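You operate a simulated robot arm through the tools that you are given. There is no shell and no other tool. Be economical: measure what you need, move in short steps, check, and stop when the job is done.

You are at the controls of a simulated robot arm. One attempt, no reset.

TASK
Put the green stock cube from the steel top over the drawers on top of the rhubarb jar and the red stock cube on the potato cake there.
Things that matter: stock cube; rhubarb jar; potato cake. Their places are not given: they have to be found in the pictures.

The check looks at the end state, three seconds after you hand in, the way a careful person would. Anything else that was tipped, shoved, dropped, spilled or broken makes it a failure.

THE ROBOT
A 7-joint arm with a two-finger parallel gripper, fixed in place. Base frame: the origin is at the foot of the arm, x ahead of it, y to its left, z up; the work surface is at about z = 0. Lengths are in m, angles in degrees, forces in N, time in s.
With the tool pointing down near the work surface it reaches from about 0.22 to 0.58 m from the base axis. Its first joint turns from -66.0 to 66.0 degrees. Payload 2.5 kg.
The TCP is the grasp point between the finger pads, 0.023 m short of the fingertips. In the tool frame z runs along the fingers and y along their closing line. Largest opening 0.094 m; finger width 0.038, thickness 0.01; the body of the gripper, 0.054 by 0.096 m, starts 0.039 m behind the TCP.
Orientation is told as [roll, pitch, yaw] about the base's x, y, z axes, in that order, counted from this pose: with the fingers straight down and closing along the base's y, the tool's x points along the base's -x, its y along +y and its z along -z.

THE INTERFACE
- The arm moves only by the tool arm_command. Its argument "moves" is a list of rows, each a list of 3 entries, a list of its own where there are three numbers: the finger opening in m, from 0 to 0.094, then the shift along the base's x, y, z in m, then the turn, a rotation vector about the base's x, y, z in degrees. In form: [[hand, [x, y, z], [ax, ay, az]], ...]. A call has 1 to 10 rows; each row is the pose to reach, as a shift and turn from the pose commanded when the call began. A row lasts 0.2 s, in which the tool goes at most 0.05 m and 8.6 degrees; a call with a longer step from one row to the next is refused whole, and so is a gripper value outside its range. A pose out of reach is approached as far as the arm can. The call stops where the force on the tool passes 40 N (or 10 N more than at its start, if that is more) or the arm is blocked; 0.2 s more then pass. Each finger travels about 0.108 m/s and halts on what it meets, pressing with about 44 N; the grip force reading is that of the motor and also rises with nothing between the fingers. The clock runs only during rows and for 0.2 s after the last one: add rows that repeat a pose to give the fingers time. The reply holds the time, the measured pose of the TCP, the force on the tool along the base axes, the opening and the grip force, in the units named above and with some noise.
- Cameras (640 x 400 px; columns grow to the right, rows downward): "scene" is fixed at [0.0976, -0.395, 0.5523]; the picture's right is [0.95, -0.30, 0.00], its down [-0.15, -0.47, -0.87] and it looks along [0.26, 0.83, -0.49] (base axes); focal length 312 px, centre (320, 200). "wrist" rides on the gripper at [-0.039, 0, -0.044] in the tool frame; the picture's right is [0.00, -1.00, 0.00], its down [0.97, 0.00, -0.24] and it looks along [0.24, 0.00, 0.97] (tool axes); focal length 218 px, centre (320, 200).
- capture(camera): a new picture of that camera. No time passes.
- measure_at(camera, pixels): there is no depth. For up to 12 entries [column, row, z] of the newest picture of that camera ("zoom" is the newest enlarged one), the place [x, y] in the base frame at which the ray of that pixel passes the height z, good to about 0.002 m. No time passes.
- zoom(camera, box): a new picture of the part [left, top, right, bottom] of that camera's present view, enlarged. No time passes.
- close_job(): hands the job in; it is judged then, once.

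Keep the steps short. Do not move on a guess: measure, check each grasp and each placing, and mend mistakes. In all there are 60 turns and 20 pictures (those below and enlarged ones count). Leave the gripper open and the arm clear of the work at the hand-in unless told otherwise, and finish with a single line.

The tools are called after "Request:" as name(argument=value, ...) on one line, values as JSON. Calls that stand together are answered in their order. arm_command: Moves the arm, as the interface text tells. Its arguments: {"type":"object","properties":{"moves":{"type":"array"}},"required":["moves"]} The other tools are called the same way: capture (camera) takes a picture; measure_at (camera, pixels) gives the place at which the rays of pixels pass given heights; zoom (camera, box) takes an enlarged picture of a part of a camera's view; close_job () hands the job in.

At the start:

```text
t: 0.0
tool_pos: [0.3004, 0.2703, 0.2691]
ee_rot: [0.0, 0.1, -0.1]
force: [-0.2, 0.3, 0.2]
opening: 0.094
grip_force: 0.0
```

scene: 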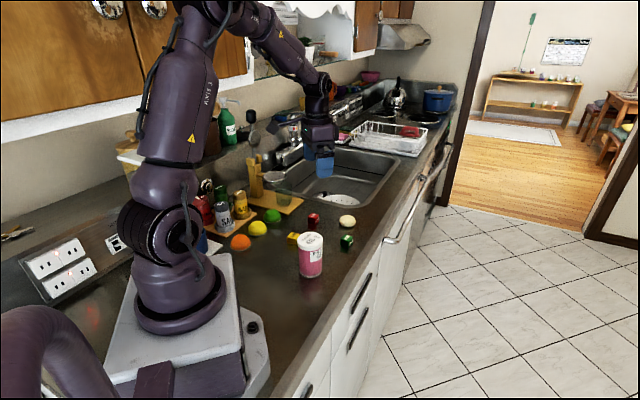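
wrist: 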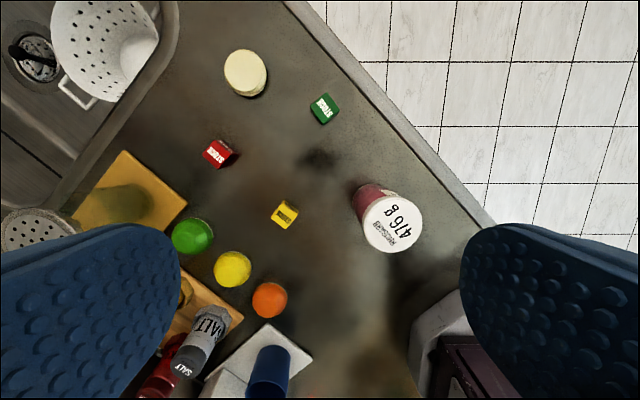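

I see the green cube (wrist 324,108), the red cube (218,153), a yellow cube, the jar (390,220) and the pale cake (246,72). I will enlarge the scene view for details and measure.

Request:
zoom(camera="scene", box=[220, 180, 380, 280])

Request:
zoom(camera="wrist", box=[180, 30, 440, 260])

```text
4.00 times, centred on (300, 230) of scene
```

zoom: 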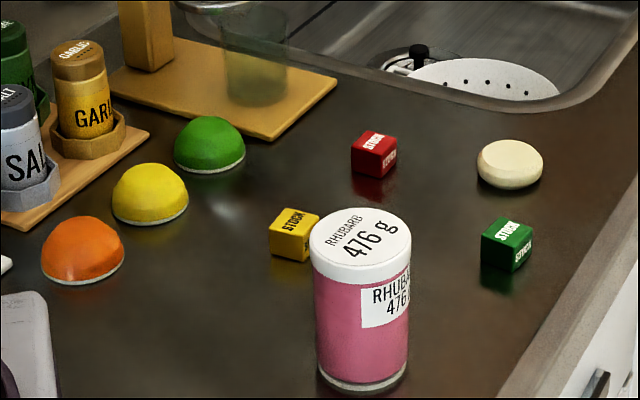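

```text
1.74 times, centred on (310, 145) of wrist
```

zoom: 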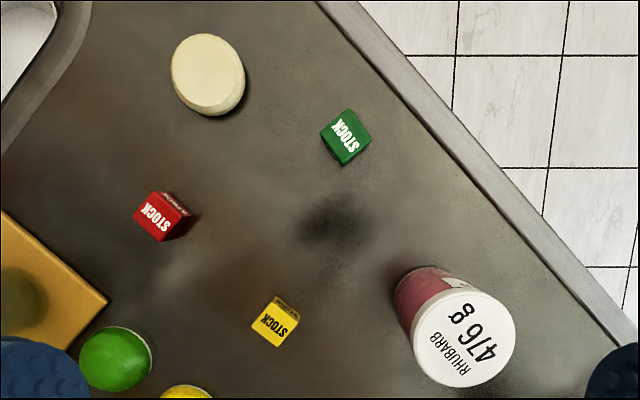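

Now I compare rays from both cameras at several heights, to get positions and heights of the cubes, the jar and the cake.

Request:
measure_at(camera="zoom", pixels=[[347, 134, 0.0], [347, 134, 0.03], [160, 217, 0.0], [160, 217, 0.03], [464, 337, 0.06], [464, 337, 0.1], [206, 72, 0.0], [206, 72, 0.03], [348, 109, 0.025], [371, 131, 0.025], [321, 134, 0.025], [344, 158, 0.025]])

Request:
measure_at(camera="scene", pixels=[[346.75, 237.5, 0.0], [346.75, 237.5, 0.03], [333.5, 215, 0.0], [333.5, 215, 0.03], [330, 239, 0.06], [330, 239, 0.1], [367.75, 219.5, 0.0], [367.75, 219.5, 0.03], [348.25, 248, 0.0], [330, 277.5, 0.0], [367.75, 227, 0.0]])

```text
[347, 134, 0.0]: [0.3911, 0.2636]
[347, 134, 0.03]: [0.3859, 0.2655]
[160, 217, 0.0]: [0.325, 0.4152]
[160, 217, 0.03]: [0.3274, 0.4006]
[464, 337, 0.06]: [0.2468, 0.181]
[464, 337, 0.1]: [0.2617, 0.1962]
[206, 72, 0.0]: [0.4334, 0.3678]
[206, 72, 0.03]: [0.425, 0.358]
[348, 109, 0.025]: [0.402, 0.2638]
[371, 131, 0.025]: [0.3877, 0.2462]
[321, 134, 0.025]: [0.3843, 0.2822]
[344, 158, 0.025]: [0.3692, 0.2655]
```

```text
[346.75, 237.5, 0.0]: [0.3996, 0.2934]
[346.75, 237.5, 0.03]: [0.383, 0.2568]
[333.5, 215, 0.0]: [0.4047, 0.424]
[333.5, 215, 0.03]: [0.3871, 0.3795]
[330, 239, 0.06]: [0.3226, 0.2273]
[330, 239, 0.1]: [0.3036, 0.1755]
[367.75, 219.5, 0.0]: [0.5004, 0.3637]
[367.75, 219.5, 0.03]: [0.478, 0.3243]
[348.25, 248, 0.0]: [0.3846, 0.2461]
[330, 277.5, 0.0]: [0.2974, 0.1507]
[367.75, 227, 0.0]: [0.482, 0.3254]
```

The two views disagree because I converted three scene columns wrongly (red is at 313.5, cake at 347.75, jar at 310). I measure again with the right pixels.

Request:
measure_at(camera="scene", pixels=[[346.75, 237.5, 0.02], [346.75, 237.5, 0.03], [313.5, 215, 0.02], [313.5, 215, 0.03], [310, 239, 0.08], [310, 239, 0.1], [347.75, 219.5, 0.01], [347.75, 219.5, 0.03], [348.25, 248, 0.0], [310, 278, 0.0], [347.75, 227, 0.0], [292, 239, 0.025]])

Request:
measure_at(camera="zoom", pixels=[[464, 385, 0.09], [464, 289, 0.09], [412, 337, 0.09], [516, 337, 0.09], [151, 192, 0.025], [187, 214, 0.025], [134, 213, 0.025], [163, 241, 0.025], [170, 68, 0.02], [246, 75, 0.02], [205, 33, 0.02], [275, 322, 0.025]])

```text
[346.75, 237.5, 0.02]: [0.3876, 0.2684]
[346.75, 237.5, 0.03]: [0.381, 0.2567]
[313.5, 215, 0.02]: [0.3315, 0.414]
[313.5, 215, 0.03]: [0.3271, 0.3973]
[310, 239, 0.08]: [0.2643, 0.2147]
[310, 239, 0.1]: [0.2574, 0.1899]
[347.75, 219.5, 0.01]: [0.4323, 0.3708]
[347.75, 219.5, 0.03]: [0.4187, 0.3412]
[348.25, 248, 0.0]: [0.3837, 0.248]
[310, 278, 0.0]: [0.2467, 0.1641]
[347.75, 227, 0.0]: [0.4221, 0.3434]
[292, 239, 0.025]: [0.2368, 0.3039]
```

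```text
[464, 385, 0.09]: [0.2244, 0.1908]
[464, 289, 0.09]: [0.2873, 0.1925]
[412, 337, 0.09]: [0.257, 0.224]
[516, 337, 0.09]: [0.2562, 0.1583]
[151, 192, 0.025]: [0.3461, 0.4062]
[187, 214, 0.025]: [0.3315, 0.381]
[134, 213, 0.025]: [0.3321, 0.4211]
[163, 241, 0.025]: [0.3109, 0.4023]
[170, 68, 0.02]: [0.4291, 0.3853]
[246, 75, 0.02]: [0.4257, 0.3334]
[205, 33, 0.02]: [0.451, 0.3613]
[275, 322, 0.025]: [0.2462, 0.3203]
```

Both views now agree. Estimates:
- Green cube: about (0.386, 0.265), edges turned about 47°.
- Red cube: about (0.328, 0.402).
- Jar lid: about (0.259, 0.194), z about 0.097.
- Cake: about (0.426, 0.359).

Next I go above the green cube, turn 45° and narrow the opening to 0.06.

Request:
arm_command(moves=[[0.094, [0.02, 0, -0.02], [0, 0, 7.5]], [0.08, [0.04, 0, -0.04], [0, 0, 15]], [0.06, [0.06, -0.003, -0.07], [0, 0, 22.5]], [0.06, [0.075, -0.005, -0.1], [0, 0, 30]], [0.06, [0.0856, -0.0058, -0.12], [0, 0, 37.5]], [0.06, [0.0856, -0.0058, -0.13], [0, 0, 45]], [0.06, [0.0856, -0.0058, -0.13], [0, 0, 45]]])

Request:
capture(camera="wrist")

```text
t: 1.6
tool_pos: [0.3867, 0.2661, 0.139]
ee_rot: [-0.1, 0.1, 45.1]
force: [-1.0, -0.1, 0.2]
opening: 0.06
grip_force: 0.1
```

```text
15 pictures are left
```

wrist: 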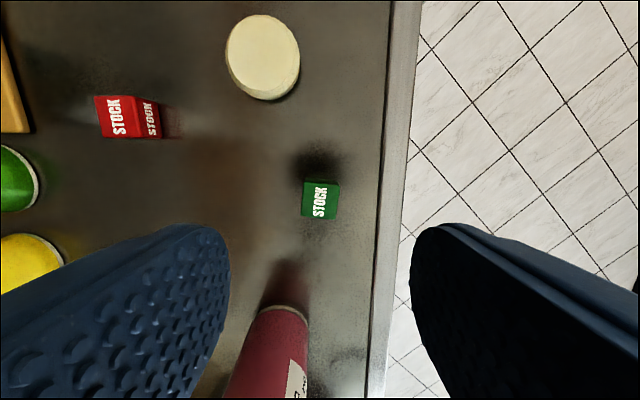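

The green cube sits at about (320,200), nearly square to the fingers. I measure its top corners and the cake's and red cube's outlines from here.

Request:
measure_at(camera="wrist", pixels=[[307, 181, 0.023], [339, 184, 0.023], [336, 219, 0.023], [302, 216, 0.023], [94, 96, 0.023], [134, 95, 0.023], [143, 138, 0.023], [101, 138, 0.023], [226, 55, 0.015], [300, 57, 0.015], [265, 14, 0.02], [262, 100, 0.005]])

```text
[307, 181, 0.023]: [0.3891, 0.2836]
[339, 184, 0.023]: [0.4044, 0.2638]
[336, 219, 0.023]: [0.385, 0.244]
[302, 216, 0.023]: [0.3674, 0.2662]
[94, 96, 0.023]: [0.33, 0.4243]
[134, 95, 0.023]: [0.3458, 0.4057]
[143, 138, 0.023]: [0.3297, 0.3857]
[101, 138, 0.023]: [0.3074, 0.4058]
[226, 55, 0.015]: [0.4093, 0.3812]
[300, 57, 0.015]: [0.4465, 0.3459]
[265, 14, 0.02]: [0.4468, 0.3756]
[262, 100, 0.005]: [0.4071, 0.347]
```

Green centre is at (0.3865, 0.2645), side about 0.025, and it needs a turn of about -3°. I descend to z about 0.026.

Request:
arm_command(moves=[[0.06, [0, -0.001, -0.04], [0, 0, -3]], [0.06, [0, -0.001, -0.08], [0, 0, -3]], [0.06, [0, -0.001, -0.1], [0, 0, -3]], [0.06, [0, -0.001, -0.112], [0, 0, -3]], [0.06, [0, -0.001, -0.112], [0, 0, -3]]])

Request:
capture(camera="wrist")

```text
t: 2.8
tool_pos: [0.3869, 0.2649, 0.0276]
ee_rot: [0.0, 0.0, 41.9]
force: [0.3, 0.1, 0.2]
opening: 0.0599
grip_force: 0.0
```

```text
14 pictures are left
```

wrist: 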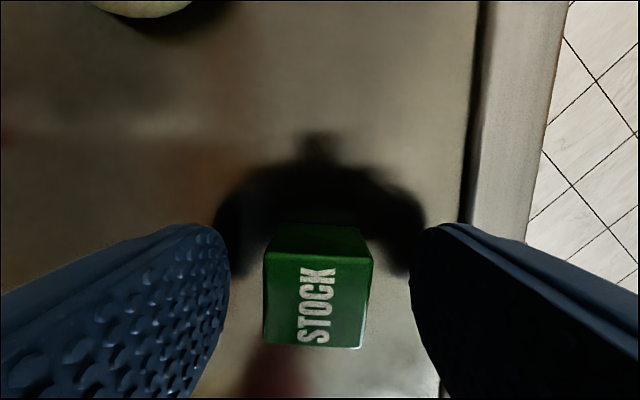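

The cube stands between the fingers, so I close and lift a little.

Request:
arm_command(moves=[[0.04, [0, 0, 0], [0, 0, 0]], [0.015, [0, 0, 0], [0, 0, 0]], [0.015, [0, 0, 0], [0, 0, 0]], [0.015, [0, 0, 0], [0, 0, 0]], [0.015, [0, 0, 0.02], [0, 0, 0]], [0.015, [0, 0, 0.04], [0, 0, 0]], [0.015, [0, 0, 0.08], [0, 0, 0]], [0.015, [0, 0, 0.125], [0, 0, 0]], [0.015, [0, 0, 0.16], [0, 0, 0]]])

Request:
capture(camera="wrist")

```text
t: 4.8
tool_pos: [0.3873, 0.2657, 0.188]
ee_rot: [0.1, 0.0, 42.0]
force: [0.0, -0.2, -0.2]
opening: 0.0266
grip_force: 43.8
```

```text
13 pictures are left
```

wrist: 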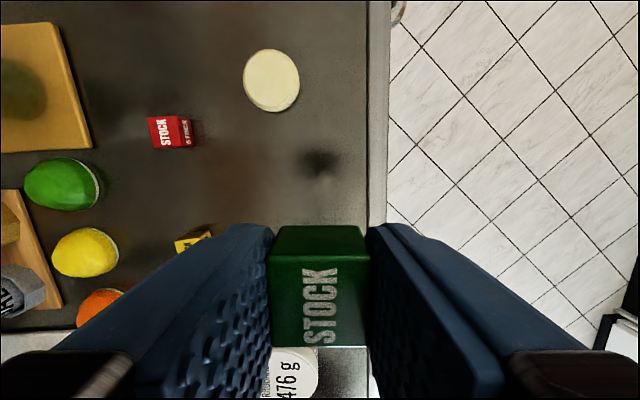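

Cube held (opening 0.0266, 43.8 N), with its bottom about 0.027 below the TCP. The jar lid from both views is at (0.259, 0.194), z about 0.095. I carry the cube over it, staying high.

Request:
arm_command(moves=[[0.015, [-0.035, -0.02, 0], [0, 0, 0]], [0.015, [-0.07, -0.04, 0], [0, 0, 0]], [0.015, [-0.105, -0.06, 0], [0, 0, 0]], [0.015, [-0.128, -0.0717, 0], [0, 0, 0]], [0.015, [-0.128, -0.0717, -0.02], [0, 0, 0]], [0.015, [-0.128, -0.0717, -0.03], [0, 0, 0]], [0.015, [-0.128, -0.0717, -0.03], [0, 0, 0]]])

Request:
zoom(camera="scene", box=[240, 170, 368, 290])

Request:
capture(camera="wrist")

```text
t: 6.4
tool_pos: [0.2569, 0.1926, 0.1577]
ee_rot: [0.1, 0.0, 42.0]
force: [-0.1, 0.5, -0.2]
opening: 0.0269
grip_force: 44.2
```

```text
3.33 times, centred on (304, 230) of scene
```

zoom: 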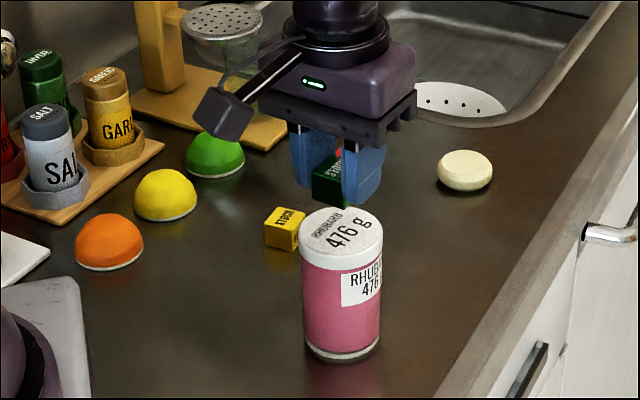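

```text
11 pictures are left
```

wrist: 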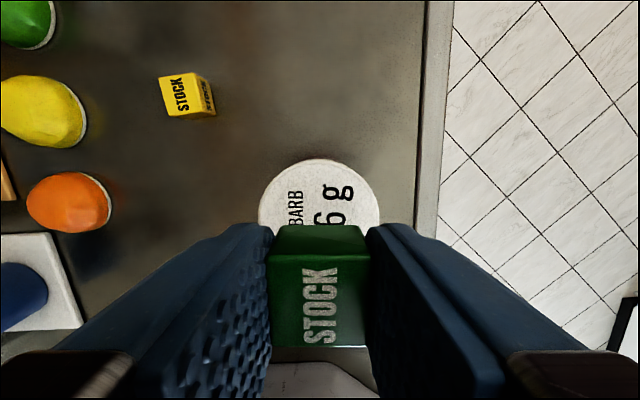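

The lid's edges show at columns 258 and 380 and row 159 in the wrist view, so its middle is near (319,219). I check it against the scene.

Request:
measure_at(camera="wrist", pixels=[[319, 159, 0.095], [258, 216, 0.095], [380, 216, 0.095], [319, 219, 0.095], [319, 219, 0.09]])

Request:
measure_at(camera="zoom", pixels=[[341.5, 232, 0.09], [341.5, 232, 0.1], [302, 232, 0.095], [382, 232, 0.095]])

```text
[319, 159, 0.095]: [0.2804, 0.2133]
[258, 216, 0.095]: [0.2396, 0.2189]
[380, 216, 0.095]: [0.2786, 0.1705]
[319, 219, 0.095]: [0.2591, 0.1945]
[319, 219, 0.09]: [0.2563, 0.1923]
```

```text
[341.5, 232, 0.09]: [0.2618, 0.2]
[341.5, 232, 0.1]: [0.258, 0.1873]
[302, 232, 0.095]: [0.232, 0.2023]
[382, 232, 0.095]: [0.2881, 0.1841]
```

Lid centre is at (0.259, 0.194). I shift +0.0015 in x and y and lower to about 5 mm above it.

Request:
arm_command(moves=[[0.015, [0.0015, 0.0015, -0.012], [0, 0, 0]], [0.015, [0.0015, 0.0015, -0.022], [0, 0, 0]], [0.015, [0.0015, 0.0015, -0.027], [0, 0, 0]], [0.015, [0.0015, 0.0015, -0.029], [0, 0, 0]], [0.015, [0.0015, 0.0015, -0.029], [0, 0, 0]]])

Request:
zoom(camera="scene", box=[280, 195, 344, 235])

```text
t: 7.6
tool_pos: [0.2608, 0.195, 0.1292]
ee_rot: [0.0, 0.0, 42.0]
force: [0.2, 0.3, -1.5]
opening: 0.027
grip_force: 43.9
```

```text
10.00 times, centred on (312, 215) of scene
```

zoom: 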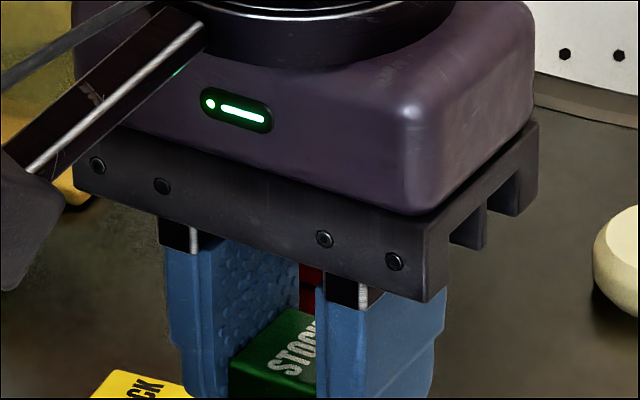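

Force z reads -1.5 N, which hardly stands out from the noise. I lower 1 mm at a time and read the force.

Request:
arm_command(moves=[[0.015, [0, 0, -0.001], [0, 0, 0]], [0.015, [0, 0, -0.002], [0, 0, 0]], [0.015, [0, 0, -0.003], [0, 0, 0]], [0.015, [0, 0, -0.003], [0, 0, 0]]])

```text
t: 8.6
tool_pos: [0.2608, 0.1959, 0.1258]
ee_rot: [0.0, -0.2, 42.1]
force: [-0.7, 1.5, 6.9]
opening: 0.0267
grip_force: 44.2
```

Contact at 6.9 N, so the cube is on the lid (z about 0.098). I ease up by 1 mm, open and rise straight up.

Request:
arm_command(moves=[[0.015, [0, 0, 0.0008], [0, 0, 0]], [0.03, [0, 0, 0.0008], [0, 0, 0]], [0.045, [0, 0, 0.0008], [0, 0, 0]], [0.06, [0, 0, 0.0008], [0, 0, 0]], [0.06, [0, 0, 0.0008], [0, 0, 0]], [0.06, [0, 0, 0.02], [0, 0, 0]], [0.06, [0, 0, 0.05], [0, 0, 0]], [0.06, [0, 0, 0.08], [0, 0, 0]], [0.06, [0, 0, 0.08], [0, 0, 0]]])

Request:
capture(camera="wrist")

```text
t: 10.6
tool_pos: [0.2594, 0.1938, 0.2047]
ee_rot: [0.0, 0.0, 42.0]
force: [0.7, 0.3, 0.8]
opening: 0.0598
grip_force: 0.0
```

```text
9 pictures are left
```

wrist: 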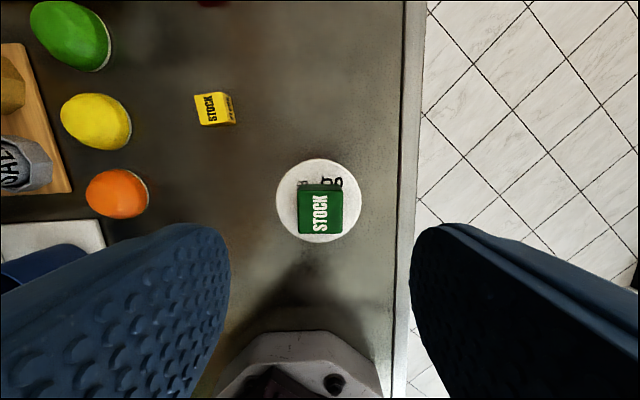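

The green cube sits centred on the lid. Next I move high to above the red cube at (0.328, 0.405), same turn, and then down to z 0.14.

Request:
arm_command(moves=[[0.06, [0.012, 0.037, 0], [0, 0, 0]], [0.06, [0.025, 0.077, 0], [0, 0, 0]], [0.06, [0.038, 0.117, 0], [0, 0, 0]], [0.06, [0.051, 0.157, 0], [0, 0, 0]], [0.06, [0.063, 0.194, -0.01], [0, 0, 0]], [0.06, [0.0686, 0.2112, -0.035], [0, 0, 0]], [0.06, [0.0686, 0.2112, -0.065], [0, 0, 0]], [0.06, [0.0686, 0.2112, -0.065], [0, 0, 0]]])

Request:
capture(camera="wrist")

```text
t: 12.4
tool_pos: [0.328, 0.405, 0.1406]
ee_rot: [0.0, 0.0, 41.9]
force: [-0.5, -0.7, 0.5]
opening: 0.0602
grip_force: 0.0
```

```text
8 pictures are left
```

wrist: 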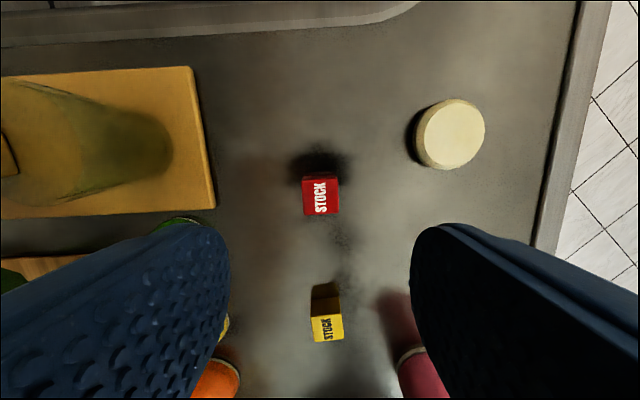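

The red cube is at about (321,198), nearly square to the fingers. I measure its corners and the cake's outline.

Request:
measure_at(camera="wrist", pixels=[[303, 180, 0.026], [337, 178, 0.026], [340, 213, 0.026], [304, 216, 0.026], [418, 130, 0.015], [485, 125, 0.015], [455, 98, 0.02], [442, 169, 0.01], [453, 133, 0.02]])

```text
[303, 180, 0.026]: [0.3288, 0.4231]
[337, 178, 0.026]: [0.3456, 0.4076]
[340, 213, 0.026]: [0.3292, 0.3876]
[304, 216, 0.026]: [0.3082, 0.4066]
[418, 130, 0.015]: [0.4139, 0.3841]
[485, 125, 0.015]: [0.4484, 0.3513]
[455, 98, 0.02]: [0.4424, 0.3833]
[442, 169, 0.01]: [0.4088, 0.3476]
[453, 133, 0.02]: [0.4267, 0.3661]
```

Red centre is at (0.328, 0.406), with a small turn of +3.5° needed. I descend to z about 0.0275.

Request:
arm_command(moves=[[0.06, [0, 0.001, -0.04], [0, 0, 3.5]], [0.06, [0, 0.001, -0.08], [0, 0, 3.5]], [0.06, [0, 0.001, -0.1], [0, 0, 3.5]], [0.06, [0, 0.001, -0.113], [0, 0, 3.5]], [0.06, [0, 0.001, -0.113], [0, 0, 3.5]]])

Request:
capture(camera="wrist")

```text
t: 13.6
tool_pos: [0.3301, 0.4049, 0.0265]
ee_rot: [0.0, -0.1, 45.6]
force: [0.1, -0.3, -0.8]
opening: 0.0599
grip_force: 0.0
```

```text
7 pictures are left
```

wrist: 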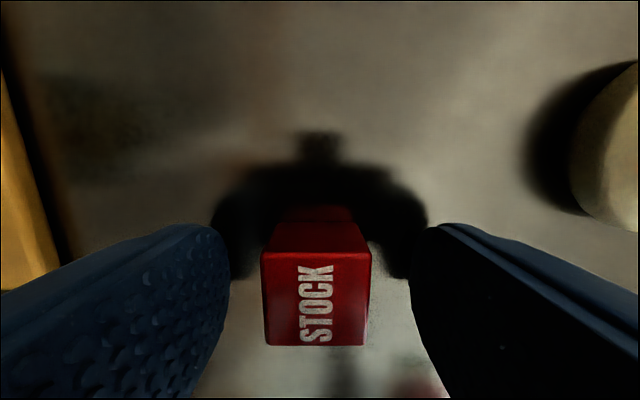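

The cube is square and between the fingers. I close and lift 0.09.

Request:
arm_command(moves=[[0.04, [0, 0, 0], [0, 0, 0]], [0.015, [0, 0, 0], [0, 0, 0]], [0.015, [0, 0, 0], [0, 0, 0]], [0.015, [0, 0, 0], [0, 0, 0]], [0.015, [0, 0, 0.02], [0, 0, 0]], [0.015, [0, 0, 0.05], [0, 0, 0]], [0.015, [0, 0, 0.09], [0, 0, 0]], [0.015, [0, 0, 0.09], [0, 0, 0]]])

```text
t: 15.4
tool_pos: [0.3286, 0.4052, 0.1154]
ee_rot: [0.0, 0.0, 45.4]
force: [0.1, 0.5, -0.4]
opening: 0.0266
grip_force: 44.0
```

Red is held (opening 0.0266, 44 N). I carry it over the cake at about (0.427, 0.362), still at z 0.115, and look.

Request:
arm_command(moves=[[0.015, [0.025, -0.011, 0], [0, 0, 0]], [0.015, [0.05, -0.022, 0], [0, 0, 0]], [0.015, [0.075, -0.033, 0], [0, 0, 0]], [0.015, [0.098, -0.043, 0], [0, 0, 0]], [0.015, [0.098, -0.043, 0], [0, 0, 0]]])

Request:
capture(camera="wrist")

Request:
zoom(camera="scene", box=[290, 170, 418, 250])

```text
t: 16.6
tool_pos: [0.4267, 0.3659, 0.1179]
ee_rot: [0.0, 0.1, 45.5]
force: [-0.2, -0.8, 0.0]
opening: 0.0267
grip_force: 43.6
```

```text
6 pictures are left
```

wrist: 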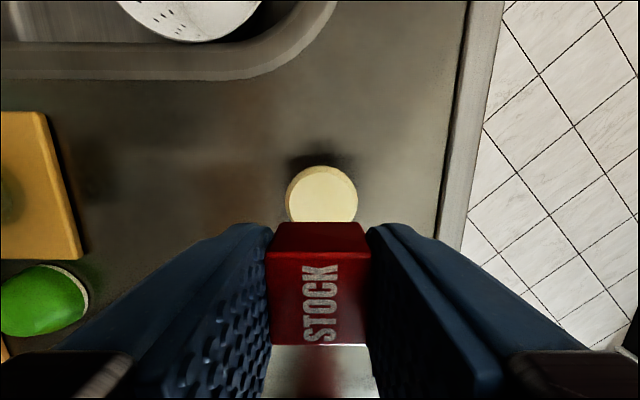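

```text
5.00 times, centred on (354, 210) of scene
```

zoom: 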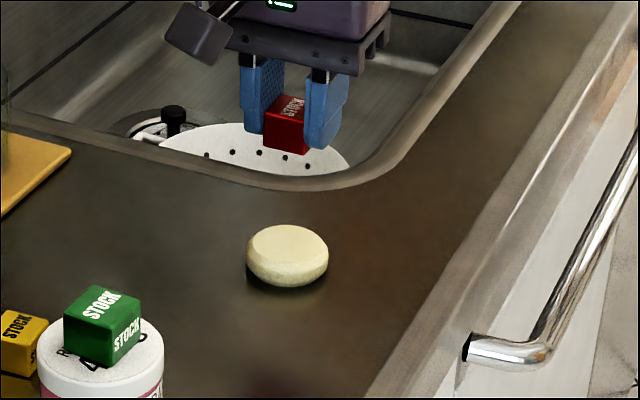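

The cake spans columns 285–358 and its top row is 166 in the wrist view. I measure its centre from both views.

Request:
measure_at(camera="wrist", pixels=[[285, 200, 0.012], [358, 200, 0.012], [321, 166, 0.015], [321, 202, 0.012], [321, 202, 0.02], [292, 200, 0.022], [352, 200, 0.022], [321, 172, 0.022]])

Request:
measure_at(camera="zoom", pixels=[[288, 257, 0.012], [247, 257, 0.012], [328, 257, 0.012], [288, 225, 0.022], [288, 287, 0.003], [288, 246, 0.022]])

```text
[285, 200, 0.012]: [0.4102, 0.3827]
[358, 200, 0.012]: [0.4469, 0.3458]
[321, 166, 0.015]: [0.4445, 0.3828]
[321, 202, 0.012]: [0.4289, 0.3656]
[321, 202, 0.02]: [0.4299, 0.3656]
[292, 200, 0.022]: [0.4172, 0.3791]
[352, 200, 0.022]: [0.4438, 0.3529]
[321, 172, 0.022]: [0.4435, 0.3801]
```

```text
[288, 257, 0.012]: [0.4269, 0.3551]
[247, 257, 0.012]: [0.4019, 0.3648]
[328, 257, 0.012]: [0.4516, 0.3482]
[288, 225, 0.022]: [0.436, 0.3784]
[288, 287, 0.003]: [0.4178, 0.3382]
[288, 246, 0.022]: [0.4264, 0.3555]
```

The cake centre averages about (0.4275, 0.362), top z about 0.022. I lower to about 1 cm above it with a small shift and read the pose again.

Request:
arm_command(moves=[[0.015, [0.0014, 0, -0.03], [0, 0, 0]], [0.015, [0.0014, 0, -0.05], [0, 0, 0]], [0.015, [0.0014, 0, -0.055], [0, 0, 0]], [0.015, [0.0014, 0, -0.055], [0, 0, 0]], [0.015, [0.0014, 0, -0.055], [0, 0, 0]]])

Request:
zoom(camera="scene", box=[322, 185, 386, 225])

```text
t: 17.8
tool_pos: [0.4275, 0.3638, 0.0612]
ee_rot: [-0.1, 0.1, 45.5]
force: [0.5, 0.2, -0.5]
opening: 0.0268
grip_force: 44.5
```

```text
10.00 times, centred on (354, 205) of scene
```

zoom: 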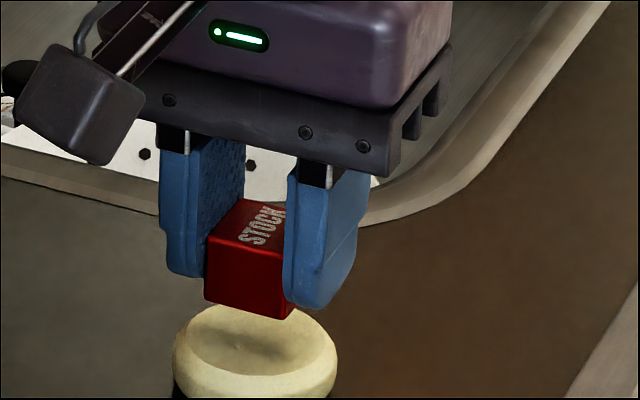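

I compare the cube's bottom middle (about 258,290) with the cake top's middle (about 256,340) in this same picture.

Request:
measure_at(camera="zoom", pixels=[[205, 299, 0.0347], [290, 320, 0.0347], [258, 290, 0.0347], [256, 340, 0.022], [173, 355, 0.012], [337, 355, 0.012], [256, 303, 0.022], [205, 238, 0.061]])

```text
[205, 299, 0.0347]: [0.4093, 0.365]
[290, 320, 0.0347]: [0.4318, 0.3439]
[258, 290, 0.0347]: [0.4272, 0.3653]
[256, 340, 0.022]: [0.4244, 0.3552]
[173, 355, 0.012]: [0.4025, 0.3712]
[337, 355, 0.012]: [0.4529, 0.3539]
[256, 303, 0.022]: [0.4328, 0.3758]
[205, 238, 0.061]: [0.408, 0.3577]
```

They line up within a few mm; I shift (-0.001, -0.0015) and lower in small steps until I feel the cake.

Request:
arm_command(moves=[[0.015, [-0.001, -0.0015, -0.004], [0, 0, 0]], [0.015, [-0.001, -0.0015, -0.008], [0, 0, 0]], [0.015, [-0.001, -0.0015, -0.009], [0, 0, 0]], [0.015, [-0.001, -0.0015, -0.01], [0, 0, 0]], [0.015, [-0.001, -0.0015, -0.01], [0, 0, 0]]])

```text
t: 19.0
tool_pos: [0.4286, 0.3633, 0.0524]
ee_rot: [-0.1, 0.0, 45.6]
force: [0.5, 0.2, -0.4]
opening: 0.027
grip_force: 43.5
```

No contact yet, so I go on 1 mm at a time.

Request:
arm_command(moves=[[0.015, [0, 0, -0.001], [0, 0, 0]], [0.015, [0, 0, -0.002], [0, 0, 0]], [0.015, [0, 0, -0.002], [0, 0, 0]]])

```text
t: 19.8
tool_pos: [0.427, 0.3613, 0.0495]
ee_rot: [0.0, 0.0, 45.5]
force: [0.5, -0.8, 0.6]
opening: 0.0265
grip_force: 44.2
```

Still no load; 2 mm more.

Request:
arm_command(moves=[[0.015, [0, 0, -0.001], [0, 0, 0]], [0.015, [0, 0, -0.002], [0, 0, 0]], [0.015, [0, 0, -0.002], [0, 0, 0]]])

```text
t: 20.6
tool_pos: [0.429, 0.3614, 0.0484]
ee_rot: [-0.1, 0.0, 45.4]
force: [0.8, 0.0, 0.0]
opening: 0.0268
grip_force: 43.7
```

Still no load, so I lower 2 mm more.

Request:
arm_command(moves=[[0.015, [0, 0, -0.001], [0, 0, 0]], [0.015, [0, 0, -0.002], [0, 0, 0]], [0.015, [0, 0, -0.002], [0, 0, 0]]])

Request:
zoom(camera="scene", box=[322, 190, 386, 230])

```text
t: 21.4
tool_pos: [0.4282, 0.3611, 0.0467]
ee_rot: [0.0, -0.1, 45.5]
force: [0.0, 0.7, -0.1]
opening: 0.0266
grip_force: 44.0
```

```text
10.00 times, centred on (354, 210) of scene
```

zoom: 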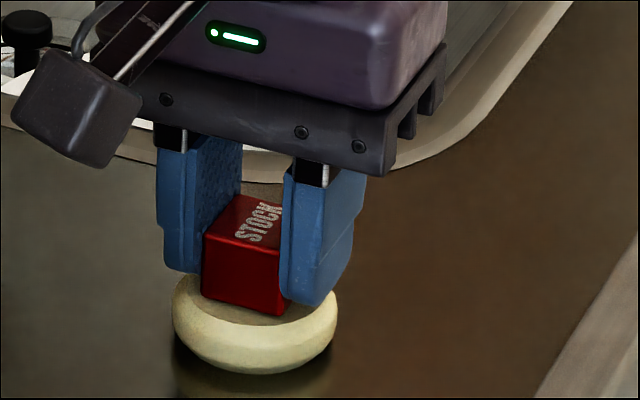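

It is almost touching and well centred. I lower another 2 mm.

Request:
arm_command(moves=[[0.015, [0, 0, -0.001], [0, 0, 0]], [0.015, [0, 0, -0.002], [0, 0, 0]], [0.015, [0, 0, -0.002], [0, 0, 0]]])

```text
t: 22.2
tool_pos: [0.4267, 0.3618, 0.0458]
ee_rot: [0.1, -0.1, 45.5]
force: [-1.1, 0.6, 3.1]
opening: 0.0268
grip_force: 43.6
```

3.1 N suggests first contact; one half mm more to confirm.

Request:
arm_command(moves=[[0.015, [0, 0, -0.0005], [0, 0, 0]], [0.015, [0, 0, -0.0005], [0, 0, 0]]])

```text
t: 22.8
tool_pos: [0.4268, 0.3614, 0.0446]
ee_rot: [-0.1, -0.1, 45.5]
force: [0.2, -0.1, 6.3]
opening: 0.0265
grip_force: 44.0
```

Contact is confirmed at 6.3 N. I ease up 0.5 mm, open gently and rise.

Request:
arm_command(moves=[[0.015, [0, 0, 0.0005], [0, 0, 0]], [0.03, [0, 0, 0.0005], [0, 0, 0]], [0.045, [0, 0, 0.0005], [0, 0, 0]], [0.06, [0, 0, 0.0005], [0, 0, 0]], [0.06, [0, 0, 0.0005], [0, 0, 0]], [0.06, [0, 0, 0.02], [0, 0, 0]], [0.06, [0, 0, 0.06], [0, 0, 0]], [0.06, [0, 0, 0.1], [0, 0, 0]], [0.06, [0, 0, 0.14], [0, 0, 0]], [0.08, [0, 0, 0.14], [0, 0, 0]]])

Request:
zoom(camera="scene", box=[260, 170, 388, 270])

Request:
capture(camera="wrist")

```text
t: 25.0
tool_pos: [0.4273, 0.3635, 0.1837]
ee_rot: [0.1, 0.0, 45.5]
force: [-0.6, -0.4, 0.0]
opening: 0.0802
grip_force: 0.0
```

```text
4.00 times, centred on (324, 220) of scene
```

zoom: 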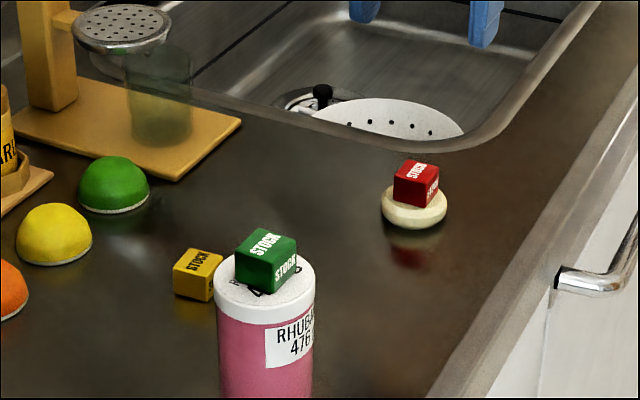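

```text
1 pictures are left
```

wrist: 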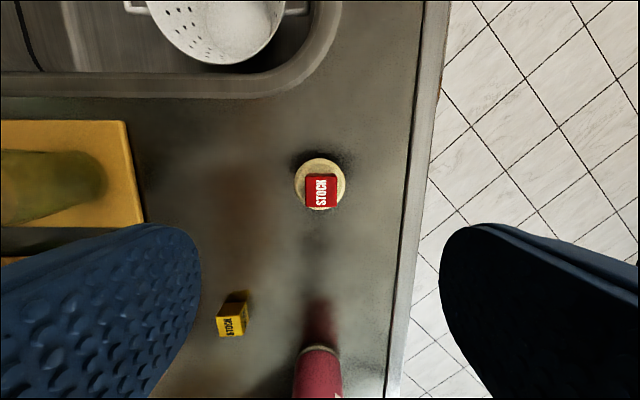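

Both cubes rest upright. The red one looks slightly off the cake's middle, so I check how much is parallax.

Request:
measure_at(camera="wrist", pixels=[[321, 192, 0.045], [294, 185, 0.01], [346, 185, 0.01], [320, 158, 0.012], [320, 211, 0.008]])

```text
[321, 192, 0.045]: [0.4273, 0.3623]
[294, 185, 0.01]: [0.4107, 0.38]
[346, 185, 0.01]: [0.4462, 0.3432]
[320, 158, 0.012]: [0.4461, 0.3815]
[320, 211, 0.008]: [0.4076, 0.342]
```

Cake centre is (0.4277, 0.3617) and the red cube is at (0.4273, 0.3623), so it is centred. The gripper is open and clear above, so I hand in.

Request:
close_job()

```text
The job is handed in.
```

The green stock cube is on the rhubarb jar and the red one on the potato cake, both upright and centred; nothing else looked disturbed, and the job is handed in with the gripper open and clear.
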